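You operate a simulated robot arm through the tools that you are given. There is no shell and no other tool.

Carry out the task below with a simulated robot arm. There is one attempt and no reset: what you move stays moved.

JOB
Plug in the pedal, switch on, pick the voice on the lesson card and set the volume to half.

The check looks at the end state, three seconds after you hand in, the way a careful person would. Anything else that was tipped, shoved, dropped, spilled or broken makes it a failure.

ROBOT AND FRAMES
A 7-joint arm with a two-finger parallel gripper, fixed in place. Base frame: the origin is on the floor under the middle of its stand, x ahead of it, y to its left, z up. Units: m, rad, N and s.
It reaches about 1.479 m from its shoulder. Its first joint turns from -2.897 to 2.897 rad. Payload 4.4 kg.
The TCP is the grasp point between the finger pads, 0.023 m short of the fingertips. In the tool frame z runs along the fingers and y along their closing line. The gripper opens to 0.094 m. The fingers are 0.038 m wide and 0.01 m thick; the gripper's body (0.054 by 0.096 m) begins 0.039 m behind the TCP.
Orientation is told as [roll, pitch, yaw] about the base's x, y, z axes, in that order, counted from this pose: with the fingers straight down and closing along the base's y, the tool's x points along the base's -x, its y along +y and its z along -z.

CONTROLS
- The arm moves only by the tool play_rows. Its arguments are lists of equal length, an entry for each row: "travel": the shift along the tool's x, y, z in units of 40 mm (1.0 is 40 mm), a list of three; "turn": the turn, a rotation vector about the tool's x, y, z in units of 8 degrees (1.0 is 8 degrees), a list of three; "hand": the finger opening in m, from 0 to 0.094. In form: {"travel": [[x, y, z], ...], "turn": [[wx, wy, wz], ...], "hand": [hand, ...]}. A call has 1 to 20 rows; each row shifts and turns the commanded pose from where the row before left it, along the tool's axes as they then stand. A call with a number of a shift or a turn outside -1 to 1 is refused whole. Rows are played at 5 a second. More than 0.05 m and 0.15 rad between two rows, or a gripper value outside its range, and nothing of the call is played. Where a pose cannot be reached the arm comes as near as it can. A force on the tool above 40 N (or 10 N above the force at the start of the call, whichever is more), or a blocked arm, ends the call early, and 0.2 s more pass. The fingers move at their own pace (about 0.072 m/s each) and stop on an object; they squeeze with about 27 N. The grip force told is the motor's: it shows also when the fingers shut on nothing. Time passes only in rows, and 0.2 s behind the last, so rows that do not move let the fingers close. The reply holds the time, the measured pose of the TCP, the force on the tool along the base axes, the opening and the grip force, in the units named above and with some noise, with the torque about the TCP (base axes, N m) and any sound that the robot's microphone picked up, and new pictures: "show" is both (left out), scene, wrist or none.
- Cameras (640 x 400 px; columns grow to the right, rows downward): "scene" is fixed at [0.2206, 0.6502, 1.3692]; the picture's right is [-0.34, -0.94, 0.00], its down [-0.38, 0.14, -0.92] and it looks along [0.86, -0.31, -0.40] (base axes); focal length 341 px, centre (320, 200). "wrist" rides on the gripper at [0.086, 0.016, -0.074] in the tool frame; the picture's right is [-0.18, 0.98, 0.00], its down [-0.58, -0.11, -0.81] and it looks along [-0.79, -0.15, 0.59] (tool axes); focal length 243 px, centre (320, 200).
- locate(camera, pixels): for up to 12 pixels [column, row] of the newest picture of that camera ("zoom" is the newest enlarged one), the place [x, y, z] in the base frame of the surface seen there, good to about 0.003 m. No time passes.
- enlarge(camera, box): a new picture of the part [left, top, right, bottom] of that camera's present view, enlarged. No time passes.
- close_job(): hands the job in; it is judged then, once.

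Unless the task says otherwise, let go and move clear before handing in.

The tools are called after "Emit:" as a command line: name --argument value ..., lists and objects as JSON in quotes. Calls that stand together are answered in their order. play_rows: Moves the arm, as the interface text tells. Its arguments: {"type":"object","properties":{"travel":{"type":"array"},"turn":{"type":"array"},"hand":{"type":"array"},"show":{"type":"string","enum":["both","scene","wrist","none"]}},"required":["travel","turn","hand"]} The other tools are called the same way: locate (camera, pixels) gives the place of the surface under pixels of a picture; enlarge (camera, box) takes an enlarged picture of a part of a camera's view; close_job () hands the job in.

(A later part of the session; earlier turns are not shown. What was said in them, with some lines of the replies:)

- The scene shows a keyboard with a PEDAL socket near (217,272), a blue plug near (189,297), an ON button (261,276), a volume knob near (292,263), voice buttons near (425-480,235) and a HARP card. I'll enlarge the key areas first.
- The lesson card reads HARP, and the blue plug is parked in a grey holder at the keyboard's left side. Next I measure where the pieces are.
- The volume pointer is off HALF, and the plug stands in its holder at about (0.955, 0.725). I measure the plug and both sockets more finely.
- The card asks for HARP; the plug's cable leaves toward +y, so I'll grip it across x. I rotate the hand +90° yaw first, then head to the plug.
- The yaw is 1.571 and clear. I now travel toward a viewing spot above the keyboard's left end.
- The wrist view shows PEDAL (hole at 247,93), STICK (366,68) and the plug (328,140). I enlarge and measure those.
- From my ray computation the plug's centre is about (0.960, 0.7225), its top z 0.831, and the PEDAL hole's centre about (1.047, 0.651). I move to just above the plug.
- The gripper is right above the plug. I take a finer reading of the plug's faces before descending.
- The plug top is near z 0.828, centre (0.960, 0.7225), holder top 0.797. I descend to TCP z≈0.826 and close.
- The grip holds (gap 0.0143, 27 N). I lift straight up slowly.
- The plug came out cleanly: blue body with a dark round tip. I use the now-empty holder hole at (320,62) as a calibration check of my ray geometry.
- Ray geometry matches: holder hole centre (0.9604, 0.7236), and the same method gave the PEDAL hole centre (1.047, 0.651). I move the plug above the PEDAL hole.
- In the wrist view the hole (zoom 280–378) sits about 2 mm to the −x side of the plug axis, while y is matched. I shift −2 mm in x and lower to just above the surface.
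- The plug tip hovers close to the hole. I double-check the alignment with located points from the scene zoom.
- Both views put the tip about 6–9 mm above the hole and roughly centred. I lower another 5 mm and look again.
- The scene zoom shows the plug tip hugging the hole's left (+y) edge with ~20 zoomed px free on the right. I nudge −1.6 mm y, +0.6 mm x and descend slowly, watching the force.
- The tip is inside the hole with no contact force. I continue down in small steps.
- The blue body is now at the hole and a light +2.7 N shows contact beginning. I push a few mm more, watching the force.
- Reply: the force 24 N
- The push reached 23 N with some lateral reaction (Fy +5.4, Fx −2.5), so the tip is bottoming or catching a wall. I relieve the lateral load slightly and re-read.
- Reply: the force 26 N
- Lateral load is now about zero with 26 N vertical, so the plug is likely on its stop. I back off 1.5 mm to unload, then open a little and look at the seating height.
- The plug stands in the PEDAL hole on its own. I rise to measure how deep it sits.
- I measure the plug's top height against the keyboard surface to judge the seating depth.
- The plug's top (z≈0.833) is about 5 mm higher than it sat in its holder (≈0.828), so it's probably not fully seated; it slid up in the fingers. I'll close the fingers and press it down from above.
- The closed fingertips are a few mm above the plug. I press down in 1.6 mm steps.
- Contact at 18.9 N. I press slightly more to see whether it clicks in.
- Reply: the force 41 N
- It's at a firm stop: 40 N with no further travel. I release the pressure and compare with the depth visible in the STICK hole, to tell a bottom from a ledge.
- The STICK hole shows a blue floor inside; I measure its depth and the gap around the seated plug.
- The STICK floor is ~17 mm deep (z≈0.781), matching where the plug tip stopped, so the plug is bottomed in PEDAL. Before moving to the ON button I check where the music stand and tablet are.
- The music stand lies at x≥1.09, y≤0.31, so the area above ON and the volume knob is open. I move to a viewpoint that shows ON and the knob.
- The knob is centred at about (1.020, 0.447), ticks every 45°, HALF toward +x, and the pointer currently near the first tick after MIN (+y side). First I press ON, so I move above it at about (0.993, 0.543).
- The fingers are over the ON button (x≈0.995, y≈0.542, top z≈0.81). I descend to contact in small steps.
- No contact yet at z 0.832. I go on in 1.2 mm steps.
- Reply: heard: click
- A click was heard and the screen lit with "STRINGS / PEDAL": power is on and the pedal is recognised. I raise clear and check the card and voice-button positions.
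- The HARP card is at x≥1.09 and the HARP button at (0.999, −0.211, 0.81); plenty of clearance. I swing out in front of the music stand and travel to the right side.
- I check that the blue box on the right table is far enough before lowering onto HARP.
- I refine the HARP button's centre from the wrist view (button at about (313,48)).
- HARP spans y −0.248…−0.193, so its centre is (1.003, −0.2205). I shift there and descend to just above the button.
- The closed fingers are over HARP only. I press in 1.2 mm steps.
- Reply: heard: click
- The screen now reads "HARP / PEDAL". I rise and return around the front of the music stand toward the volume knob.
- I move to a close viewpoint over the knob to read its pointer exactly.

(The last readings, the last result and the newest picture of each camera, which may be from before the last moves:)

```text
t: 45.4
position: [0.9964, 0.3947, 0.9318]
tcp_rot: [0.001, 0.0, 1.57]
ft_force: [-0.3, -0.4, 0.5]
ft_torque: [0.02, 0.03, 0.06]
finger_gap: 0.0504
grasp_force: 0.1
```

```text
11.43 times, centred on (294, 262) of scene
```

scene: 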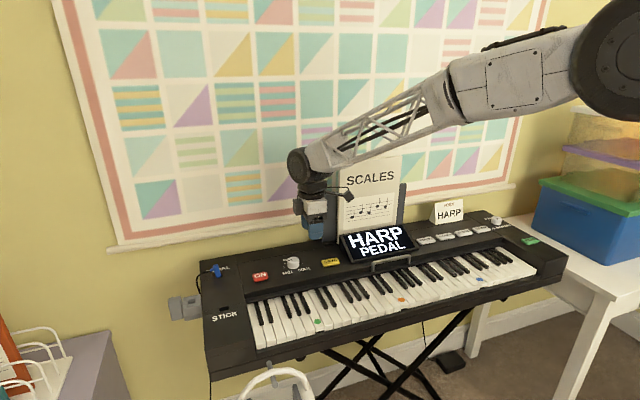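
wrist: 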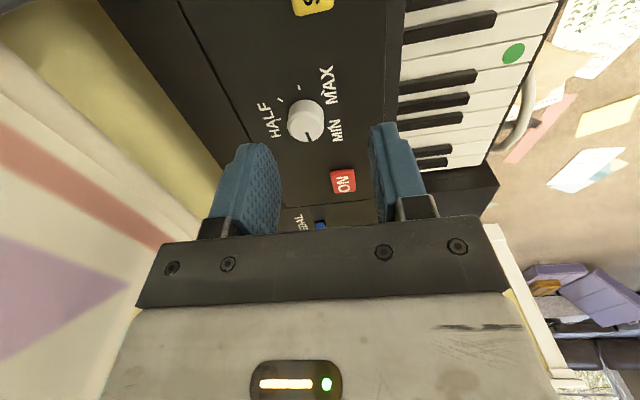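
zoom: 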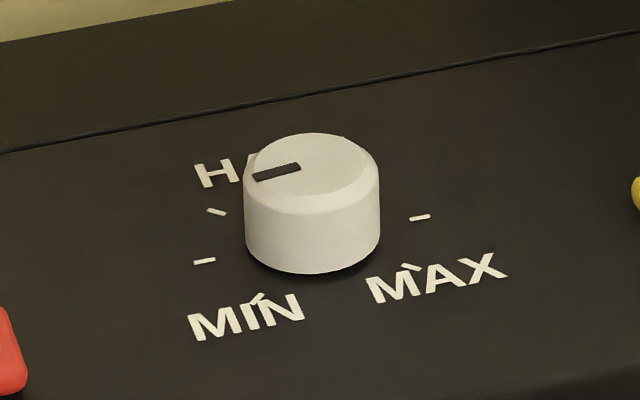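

The pointer is essentially at the first tick (about +y, 90° from HALF, which is toward +x). I position the open gripper around the knob centre (1.020, 0.447) and hover.

Emit:
play_rows --travel '[[-0.62, -0.285, 0.3], [-0.625, -0.285, 0.3], [0, 0, 0.5], [0, 0, 0.35], [0, 0, 0]]' --turn '[[0, 0, 0], [0, 0, 0], [0, 0, 0], [0, 0, 0], [0, 0, 0]]' --hand '[0.054, 0.054, 0.054, 0.054, 0.054]'

Emit:
enlarge --camera "scene" --box '[262, 230, 326, 280]'

Emit:
enlarge --camera "wrist" --box '[240, 60, 400, 180]'

```text
t: 46.6
position: [1.0181, 0.4458, 0.8732]
tcp_rot: [-0.002, -0.001, 1.571]
ft_force: [-0.9, -0.1, 0.6]
ft_torque: [0.04, 0.01, -0.01]
finger_gap: 0.0537
grasp_force: 0.1
```

scene: 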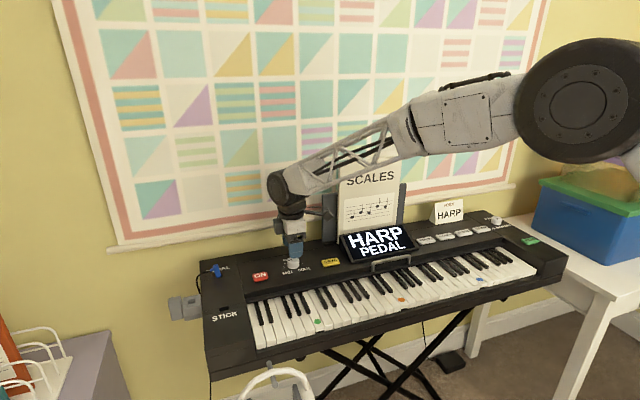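
wrist: 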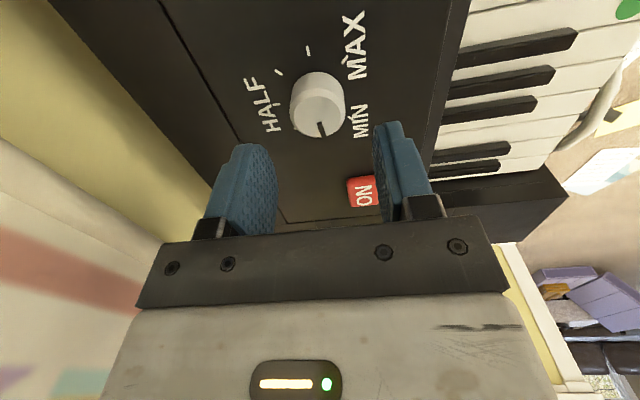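

```text
8.00 times, centred on (294, 255) of scene
```

zoom: 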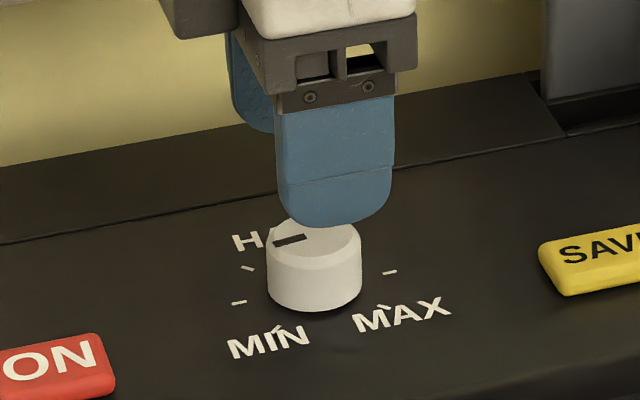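

```text
3.33 times, centred on (320, 120) of wrist
```

zoom: 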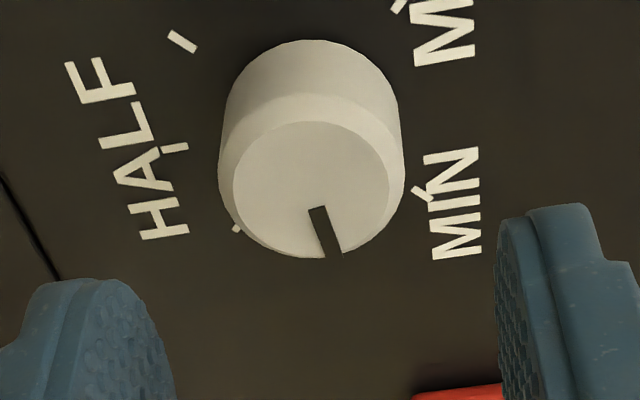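

The gripper brackets the knob; pointer reads ~94° from HALF. I lower so the fingertips straddle it and close gently.

Emit:
play_rows --travel '[[0, -0.02, 0.4], [0, 0, 0.4], [0, 0, 0.3], [0, 0, 0], [0, 0, 0], [0, 0, 0], [0, 0, 0]]' --turn '[[0, 0, 0], [0, 0, 0], [0, 0, 0], [0, 0, 0], [0, 0, 0], [0, 0, 0], [0, 0, 0]]' --hand '[0.054, 0.054, 0.054, 0.045, 0.038, 0.03, 0.02]'

Emit:
enlarge --camera "scene" --box '[262, 230, 326, 280]'

```text
t: 48.2
position: [1.0207, 0.4466, 0.8302]
tcp_rot: [-0.002, 0.001, 1.57]
ft_force: [15.2, 2.9, -4.0]
ft_torque: [0.07, -0.35, 0.02]
finger_gap: 0.0331
grasp_force: 44.3
```

scene: 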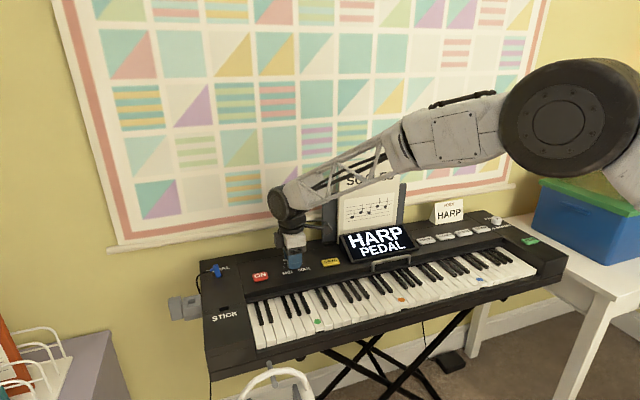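
wrist: 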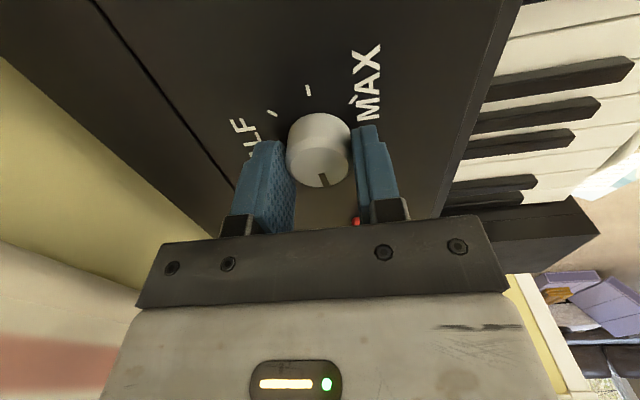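

```text
8.00 times, centred on (294, 255) of scene
```

zoom: 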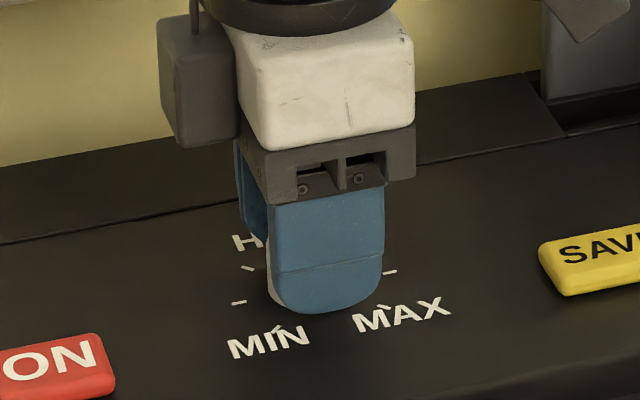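

The knob is gripped (gap 0.033). Fx of 15 N says I'm ~1 mm off in x, so I shift +x slightly to unload.

Emit:
play_rows --travel '[[0, -0.03, 0], [0, 0, 0], [0, 0, 0]]' --turn '[[0, 0, 0], [0, 0, 0], [0, 0, 0]]' --hand '[0.02, 0.02, 0.02]' --show "none"

```text
t: 49.0
position: [1.02, 0.446, 0.8303]
tcp_rot: [-0.001, 0.002, 1.57]
ft_force: [-12.0, -9.7, 3.2]
ft_torque: [-0.46, 0.4, 0.01]
finger_gap: 0.0328
grasp_force: 45.2
```

I split the difference to centre the hand on the knob.

Emit:
play_rows --travel '[[0.01, 0.014, 0], [0, 0, 0], [0, 0, 0]]' --turn '[[0, 0, 0], [0, 0, 0], [0, 0, 0]]' --hand '[0.02, 0.02, 0.02]' --show "none"

```text
t: 49.8
position: [1.0213, 0.4459, 0.8299]
tcp_rot: [-0.001, -0.001, 1.572]
ft_force: [10.9, -1.0, -3.1]
ft_torque: [0.13, -0.32, 0.0]
finger_gap: 0.0331
grasp_force: 45.2
```

Nearly centred now. I trim 0.25 mm and rotate the knob 90° toward HALF (clockwise from above) in 6° steps.

Emit:
play_rows --travel '[[0, -0.0065, 0], [0, 0, 0], [0, 0, 0], [0, 0, 0], [0, 0, 0], [0, 0, 0], [0, 0, 0], [0, 0, 0], [0, 0, 0], [0, 0, 0], [0, 0, 0], [0, 0, 0], [0, 0, 0], [0, 0, 0], [0, 0, 0], [0, 0, 0], [0, 0, 0]]' --turn '[[0, 0, 0], [0, 0, 0.75], [0, 0, 0.75], [0, 0, 0.75], [0, 0, 0.75], [0, 0, 0.75], [0, 0, 0.75], [0, 0, 0.75], [0, 0, 0.75], [0, 0, 0.75], [0, 0, 0.75], [0, 0, 0.75], [0, 0, 0.75], [0, 0, 0.75], [0, 0, 0.75], [0, 0, 0.75], [0, 0, 0]]' --hand '[0.02, 0.02, 0.02, 0.02, 0.02, 0.02, 0.02, 0.02, 0.02, 0.02, 0.02, 0.02, 0.02, 0.02, 0.02, 0.02, 0.02]'

Emit:
enlarge --camera "wrist" --box '[240, 80, 400, 220]'

Emit:
enlarge --camera "scene" --box '[262, 230, 326, 280]'

```text
t: 52.0
position: [1.0214, 0.4453, 0.8302]
tcp_rot: [-0.001, 0.0, 0.643]
ft_force: [12.2, 3.1, -7.7]
ft_torque: [-0.01, -0.61, 0.01]
finger_gap: 0.0332
grasp_force: 45.0
stopped in row 11: the force on the tool passed its limit at 40 N (the readings are from after the stop); the commanded pose is now the measured one
```

scene: 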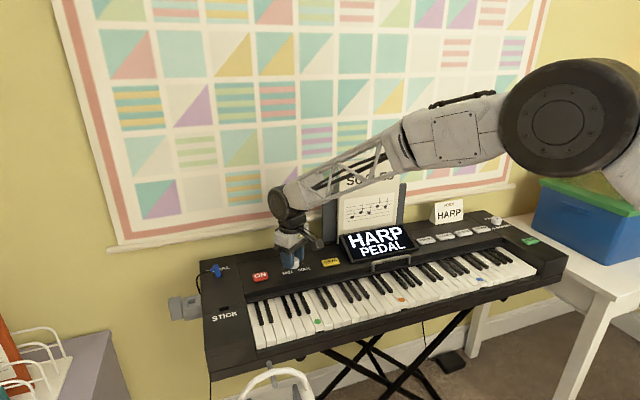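
wrist: 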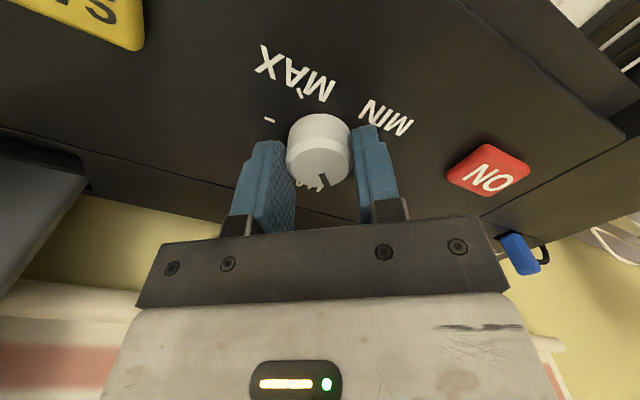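

```text
2.86 times, centred on (320, 150) of wrist
```

zoom: 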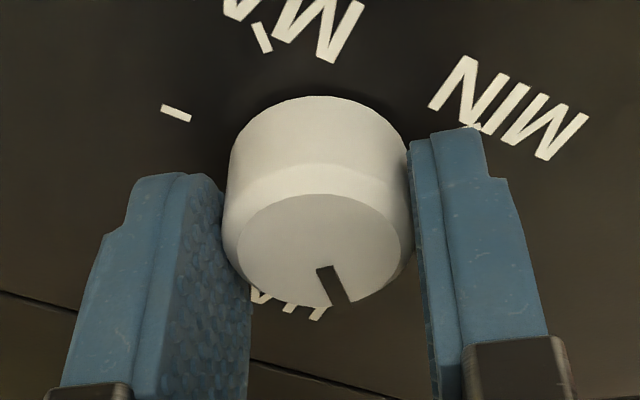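

```text
8.00 times, centred on (294, 255) of scene
```

zoom: 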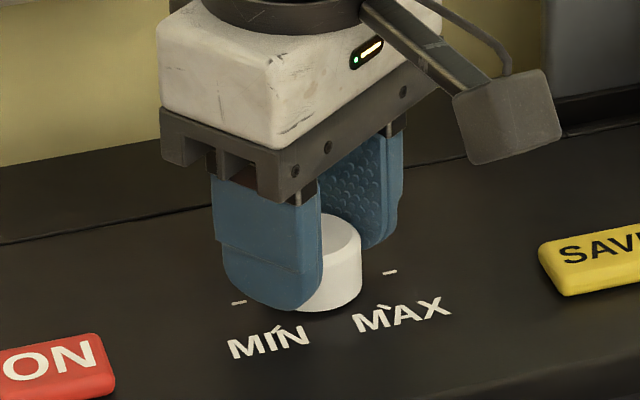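

The knob turned with the hand by about 53° before lateral load tripped the limit (small centring error). I open to release the stress and re-check the knob's centre and pointer.

Emit:
play_rows --travel '[[0, 0, 0], [0, 0, 0], [0, 0, 0]]' --turn '[[0, 0, 0], [0, 0, 0], [0, 0, 0]]' --hand '[0.045, 0.045, 0.045]'

Emit:
enlarge --camera "wrist" --box '[240, 80, 400, 220]'

Emit:
enlarge --camera "scene" --box '[262, 230, 326, 280]'

```text
t: 52.8
position: [1.0211, 0.4452, 0.8311]
tcp_rot: [-0.001, -0.001, 0.643]
ft_force: [0.0, 1.5, 0.4]
ft_torque: [0.02, 0.01, -0.02]
finger_gap: 0.0451
grasp_force: 0.1
```

scene: 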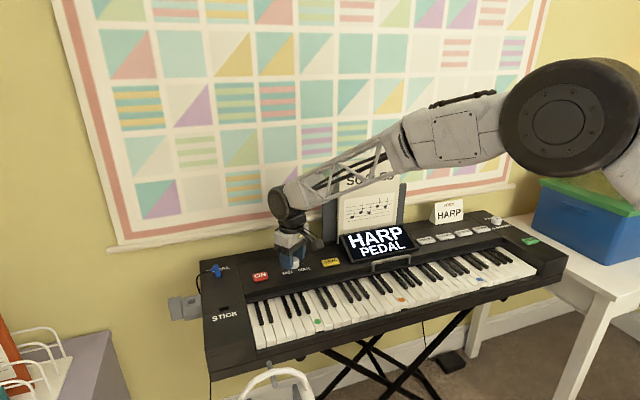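
wrist: 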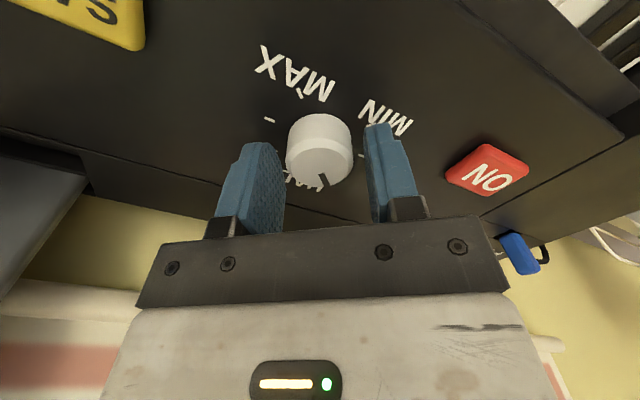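

```text
2.86 times, centred on (320, 150) of wrist
```

zoom: 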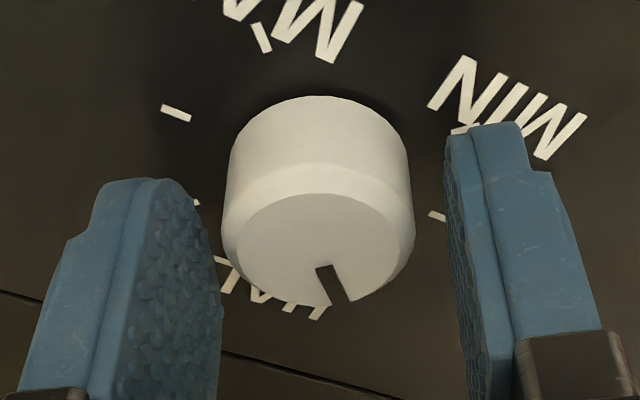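

```text
8.00 times, centred on (294, 255) of scene
```

zoom: 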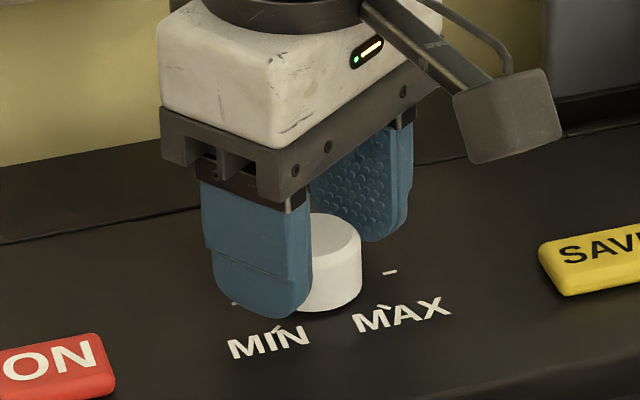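

The knob's centre appears ~1 mm toward the tool's −y/−x side. I nudge accordingly and re-grip.

Emit:
play_rows --travel '[[-0.015, -0.02, 0], [0, 0, 0], [0, 0, 0], [0, 0, 0]]' --turn '[[0, 0, 0], [0, 0, 0], [0, 0, 0], [0, 0, 0]]' --hand '[0.045, 0.036, 0.03, 0.03]' --show "none"

```text
t: 53.8
position: [1.0226, 0.4454, 0.8311]
tcp_rot: [-0.003, 0.001, 0.643]
ft_force: [-8.4, 9.4, 1.2]
ft_torque: [0.15, 0.32, -0.02]
finger_gap: 0.0332
grasp_force: 45.4
```

Now the load is +12 N along the closing line, so I trim back 0.4 mm.

Emit:
play_rows --travel '[[0, 0.009, 0], [0, 0, 0]]' --turn '[[0, 0, 0], [0, 0, 0]]' --hand '[0.03, 0.03]' --show "none"

```text
t: 54.4
position: [1.0219, 0.446, 0.832]
tcp_rot: [-0.001, -0.002, 0.641]
ft_force: [-7.5, 9.2, 2.4]
ft_torque: [0.06, 0.37, -0.01]
finger_gap: 0.0331
grasp_force: 45.1
```

Emit:
play_rows --travel '[[0, 0.012, 0], [0, 0, 0], [0, 0, 0]]' --turn '[[0, 0, 0], [0, 0, 0], [0, 0, 0]]' --hand '[0.03, 0.03, 0.03]' --show "none"

```text
t: 55.2
position: [1.0213, 0.4452, 0.8321]
tcp_rot: [-0.002, -0.003, 0.643]
ft_force: [1.9, 6.4, 3.0]
ft_torque: [0.19, -0.18, -0.06]
finger_gap: 0.033
grasp_force: 45.2
```

Balanced. I rotate ~32° more and look.

Emit:
play_rows --travel '[[0, 0, 0], [0, 0, 0], [0, 0, 0], [0, 0, 0], [0, 0, 0], [0, 0, 0]]' --turn '[[0, 0, 0.8], [0, 0, 0.8], [0, 0, 0.8], [0, 0, 0.8], [0, 0, 0.8], [0, 0, 0]]' --hand '[0.03, 0.03, 0.03, 0.03, 0.03, 0.03]'

Emit:
enlarge --camera "wrist" --box '[240, 80, 400, 220]'

Emit:
enlarge --camera "scene" --box '[262, 230, 326, 280]'

```text
t: 56.6
position: [1.0214, 0.4442, 0.8315]
tcp_rot: [0.001, -0.003, 0.083]
ft_force: [25.2, -16.1, 4.1]
ft_torque: [-0.29, -0.87, 0.01]
finger_gap: 0.0331
grasp_force: 44.7
```

scene: 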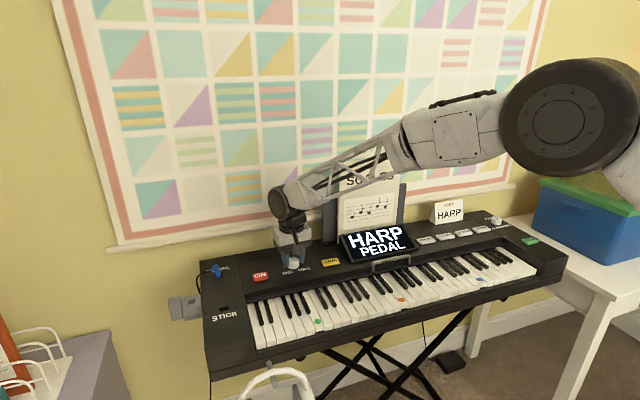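
wrist: 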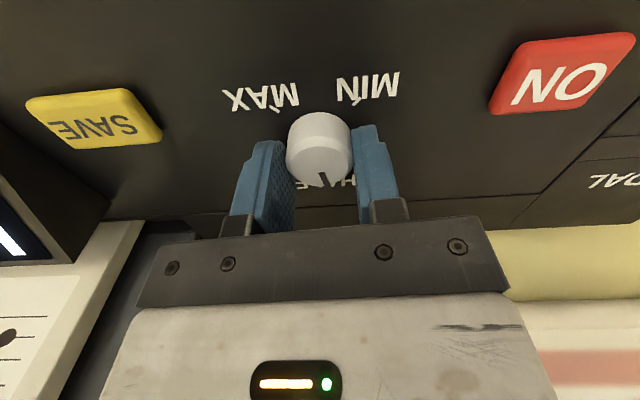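

```text
2.86 times, centred on (320, 150) of wrist
```

zoom: 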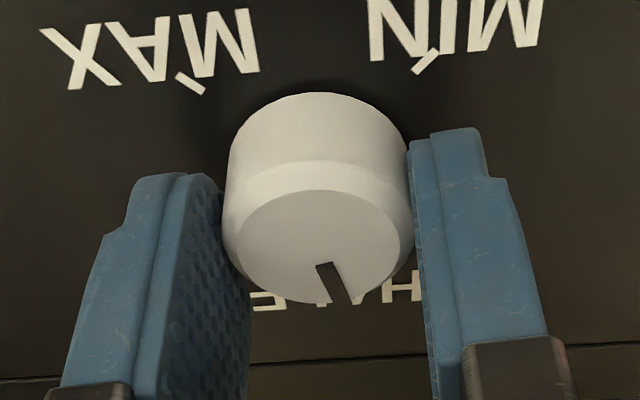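

```text
8.00 times, centred on (294, 255) of scene
```

zoom: 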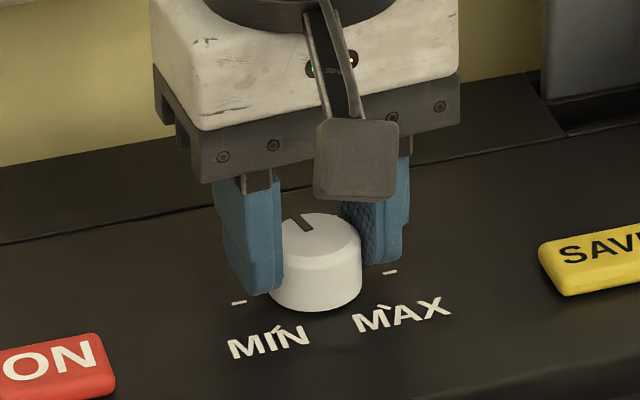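

The pointer is now about 14–18° short of HALF. I unload the hand (+x, −y slightly) and turn 14° more.

Emit:
play_rows --travel '[[-0.015, -0.01, 0], [0, 0, 0], [0, 0, 0], [0, 0, 0], [0, 0, 0], [0, 0, 0]]' --turn '[[0, 0, 0], [0, 0, 0.45], [0, 0, 0.45], [0, 0, 0.45], [0, 0, 0.4], [0, 0, 0]]' --hand '[0.03, 0.03, 0.03, 0.03, 0.03, 0.03]'

Emit:
enlarge --camera "wrist" --box '[240, 80, 400, 220]'

Emit:
enlarge --camera "scene" --box '[270, 245, 318, 280]'

```text
t: 57.7
position: [1.0217, 0.4447, 0.8304]
tcp_rot: [-0.002, -0.001, -0.119]
ft_force: [-4.2, -9.0, 2.7]
ft_torque: [-0.67, 0.24, -0.02]
finger_gap: 0.0331
grasp_force: 45.3
stopped in row 5: the force on the tool passed its limit at 41 N (the readings are from after the stop); the commanded pose is now the measured one
```

scene: 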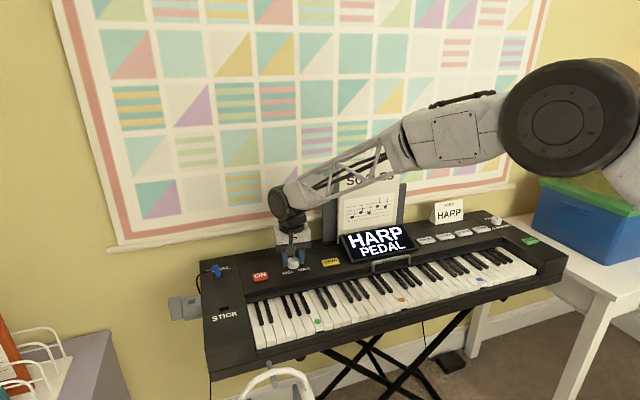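
wrist: 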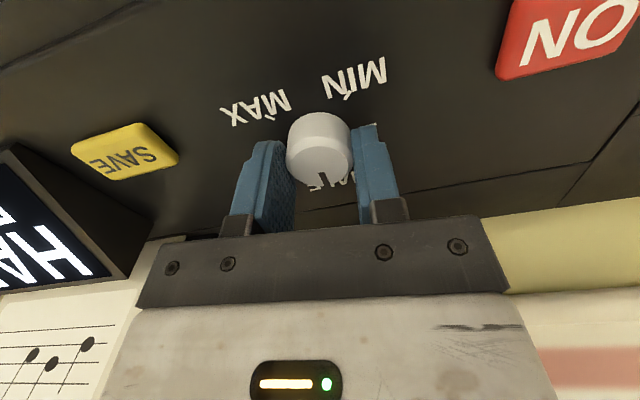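

```text
2.86 times, centred on (320, 150) of wrist
```

zoom: 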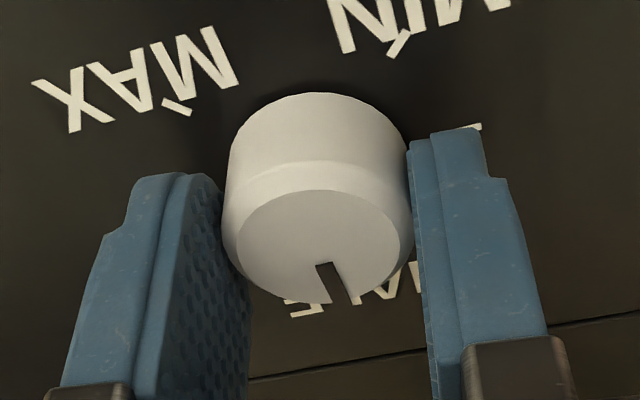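

```text
11.43 times, centred on (294, 262) of scene
```

zoom: 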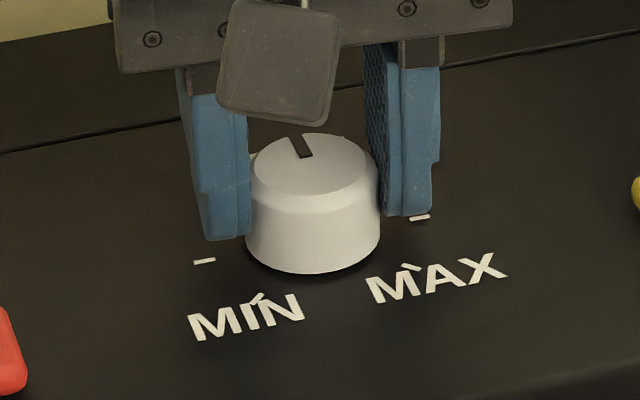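

From the scene zoom the pointer (306,157)→(294,136) now lies within a couple of degrees of the +x (HALF) direction. I release, rise and inspect from clear.

Emit:
play_rows --travel '[[0, 0, 0], [0, 0, 0], [0, 0, 0], [0, 0, -0.4], [0, 0, -0.7], [0, 0, -0.8], [0, 0, 0]]' --turn '[[0, 0, 0], [0, 0, 0], [0, 0, 0], [0, 0, 0], [0, 0, 0], [0, 0, 0], [0, 0, 0]]' --hand '[0.05, 0.05, 0.05, 0.05, 0.05, 0.05, 0.05]'

Emit:
enlarge --camera "wrist" --box '[240, 50, 400, 190]'

Emit:
enlarge --camera "scene" --box '[270, 245, 318, 280]'

```text
t: 59.3
position: [1.0218, 0.4435, 0.9088]
tcp_rot: [-0.002, 0.0, -0.121]
ft_force: [-0.6, -0.2, 0.1]
ft_torque: [-0.01, -0.01, -0.03]
finger_gap: 0.0501
grasp_force: 0.1
```

scene: 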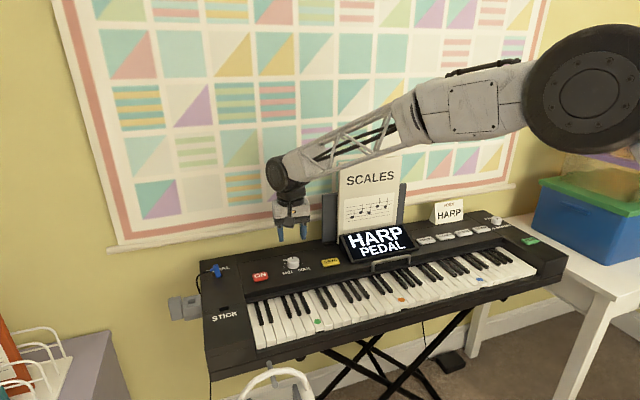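
wrist: 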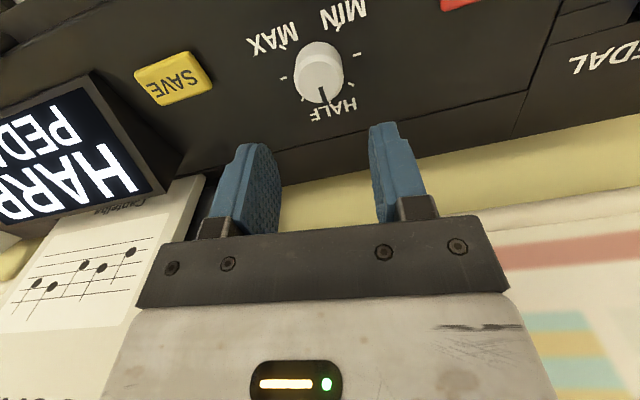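

```text
2.86 times, centred on (320, 120) of wrist
```

zoom: 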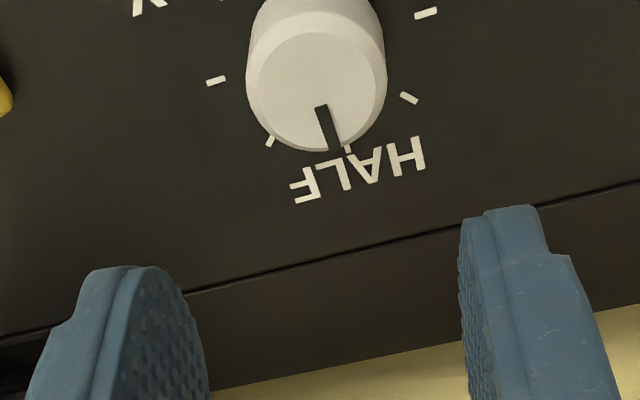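

```text
11.43 times, centred on (294, 262) of scene
```

zoom: 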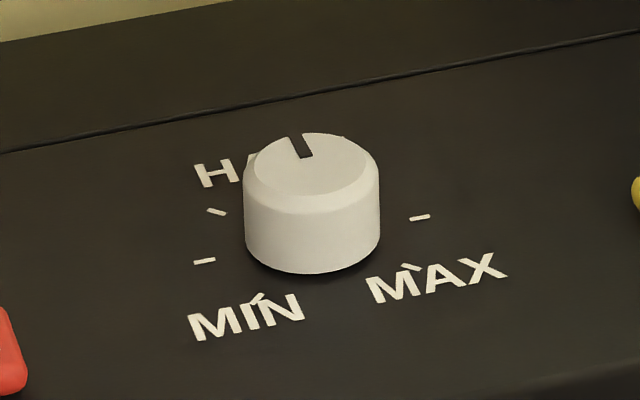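

Rays from this view put the pointer about 2° from the HALF tick (tick at zoom (347,150), pointer (321,106)→(333,149)). I back off a bit and take one more confirming look.

Emit:
play_rows --travel '[[0.5, 0, -0.4], [0.5, 0, -0.4], [0, 0, 0]]' --turn '[[0, 0, 0], [0, 0, 0], [0, 0, 0]]' --hand '[0.05, 0.05, 0.05]'

Emit:
enlarge --camera "wrist" --box '[270, 60, 380, 150]'

Emit:
enlarge --camera "scene" --box '[190, 235, 270, 290]'

```text
t: 60.1
position: [0.9815, 0.4496, 0.9388]
tcp_rot: [-0.001, 0.0, -0.12]
ft_force: [-0.6, -0.5, 0.1]
ft_torque: [0.02, 0.0, -0.02]
finger_gap: 0.0504
grasp_force: 0.0
```

scene: 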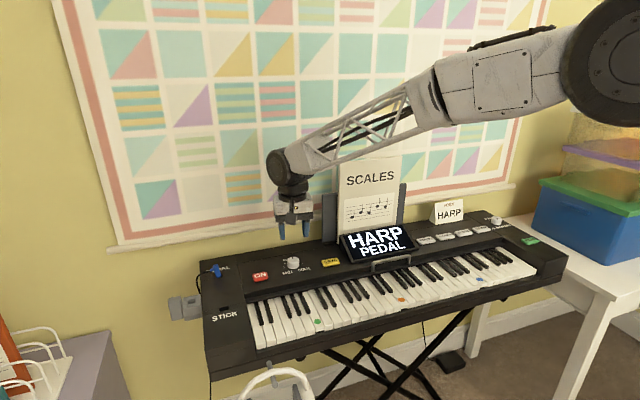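
wrist: 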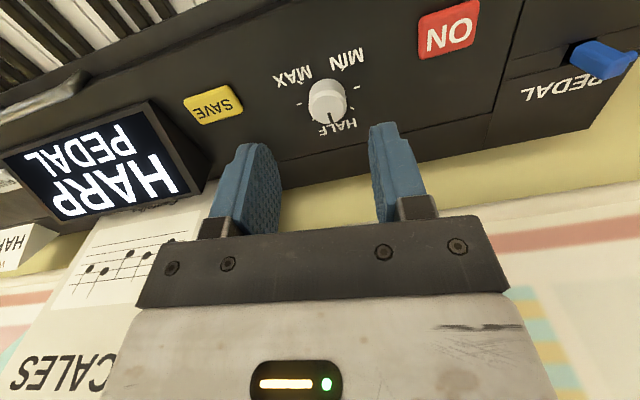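

```text
4.44 times, centred on (325, 105) of wrist
```

zoom: 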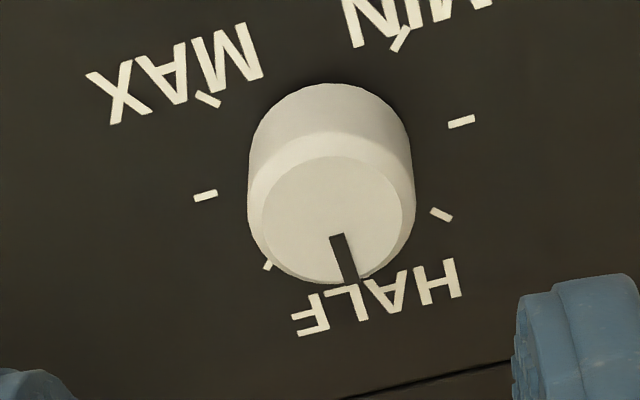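

```text
7.27 times, centred on (230, 262) of scene
```

zoom: 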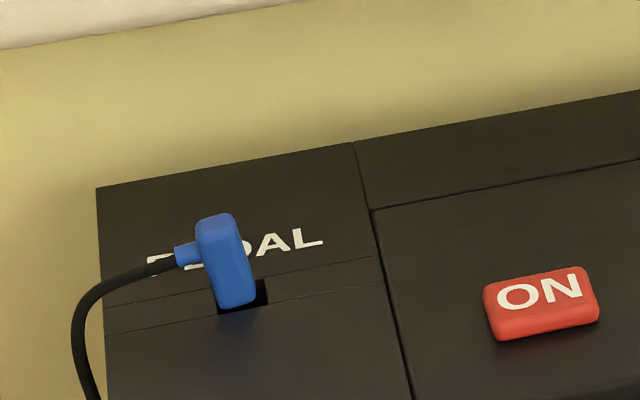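

From this view the pointer works out within about 1° of HALF, the screen reads "HARP / PEDAL", and the plug stands in PEDAL. I retreat well clear before handing in.

Emit:
play_rows --travel '[[0.8, 0, -0.5], [0.8, 0, -0.5], [0.8, 0, -0.5], [0.8, 0, -0.5], [0.8, 0, -0.3], [0, 0, 0], [0, 0, 0]]' --turn '[[0, 0, 0], [0, 0, 0], [0, 0, 0], [0, 0, 0], [0, 0, 0], [0, 0, 0], [0, 0, 0]]' --hand '[0.05, 0.05, 0.05, 0.05, 0.05, 0.05, 0.05]'

Emit:
enlarge --camera "scene" --box '[180, 190, 500, 390]'

```text
t: 61.7
position: [0.8241, 0.4686, 1.0326]
tcp_rot: [-0.003, -0.002, -0.121]
ft_force: [-0.2, 0.6, -0.3]
ft_torque: [0.01, 0.02, -0.01]
finger_gap: 0.0498
grasp_force: 0.1
```

scene: 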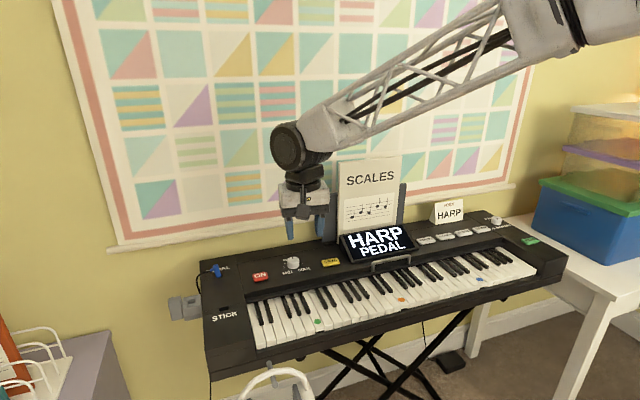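
wrist: 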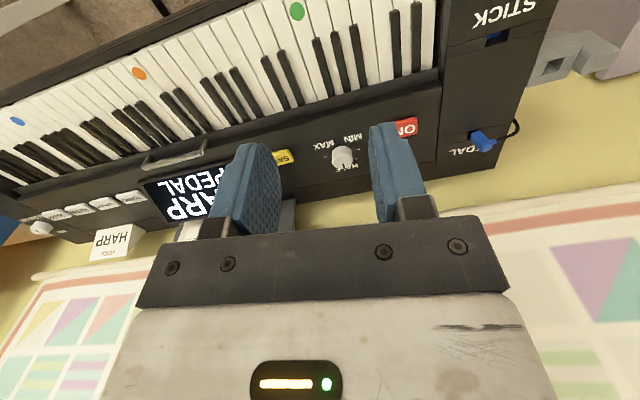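

```text
2.00 times, centred on (340, 290) of scene
```

zoom: 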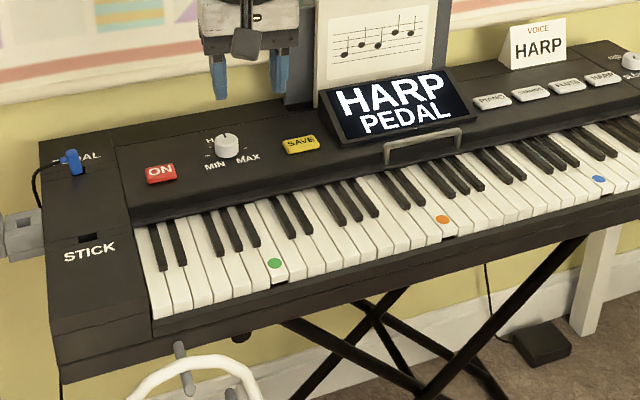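

The screen shows "HARP / PEDAL", the plug stays in PEDAL, the knob points at HALF, and nothing else has moved. The arm is clear, so I hand the job in.

Emit:
close_job

```text
The job is handed in.
```

The job is handed in, and all four steps look done in the last pictures; I haven't seen the check's verdict.

- **Pedal:** The plug is in the PEDAL socket and pressed down to its stop. The screen shows "PEDAL", so the keyboard recognises it.
- **Power:** I pressed ON once; it clicked and the screen lit up.
- **Voice:** The lesson card says HARP. I pressed HARP, heard the click, and the screen changed from "STRINGS" to "HARP".
- **Volume:** The knob points at HALF, within about 2° by my measurements.

While I was turning the knob, the force on the hand hit the 40 N limit twice and stopped the turn. I let go, re-centred and finished the turn. Nothing else appears tipped or moved, and the arm is clear of the keyboard.
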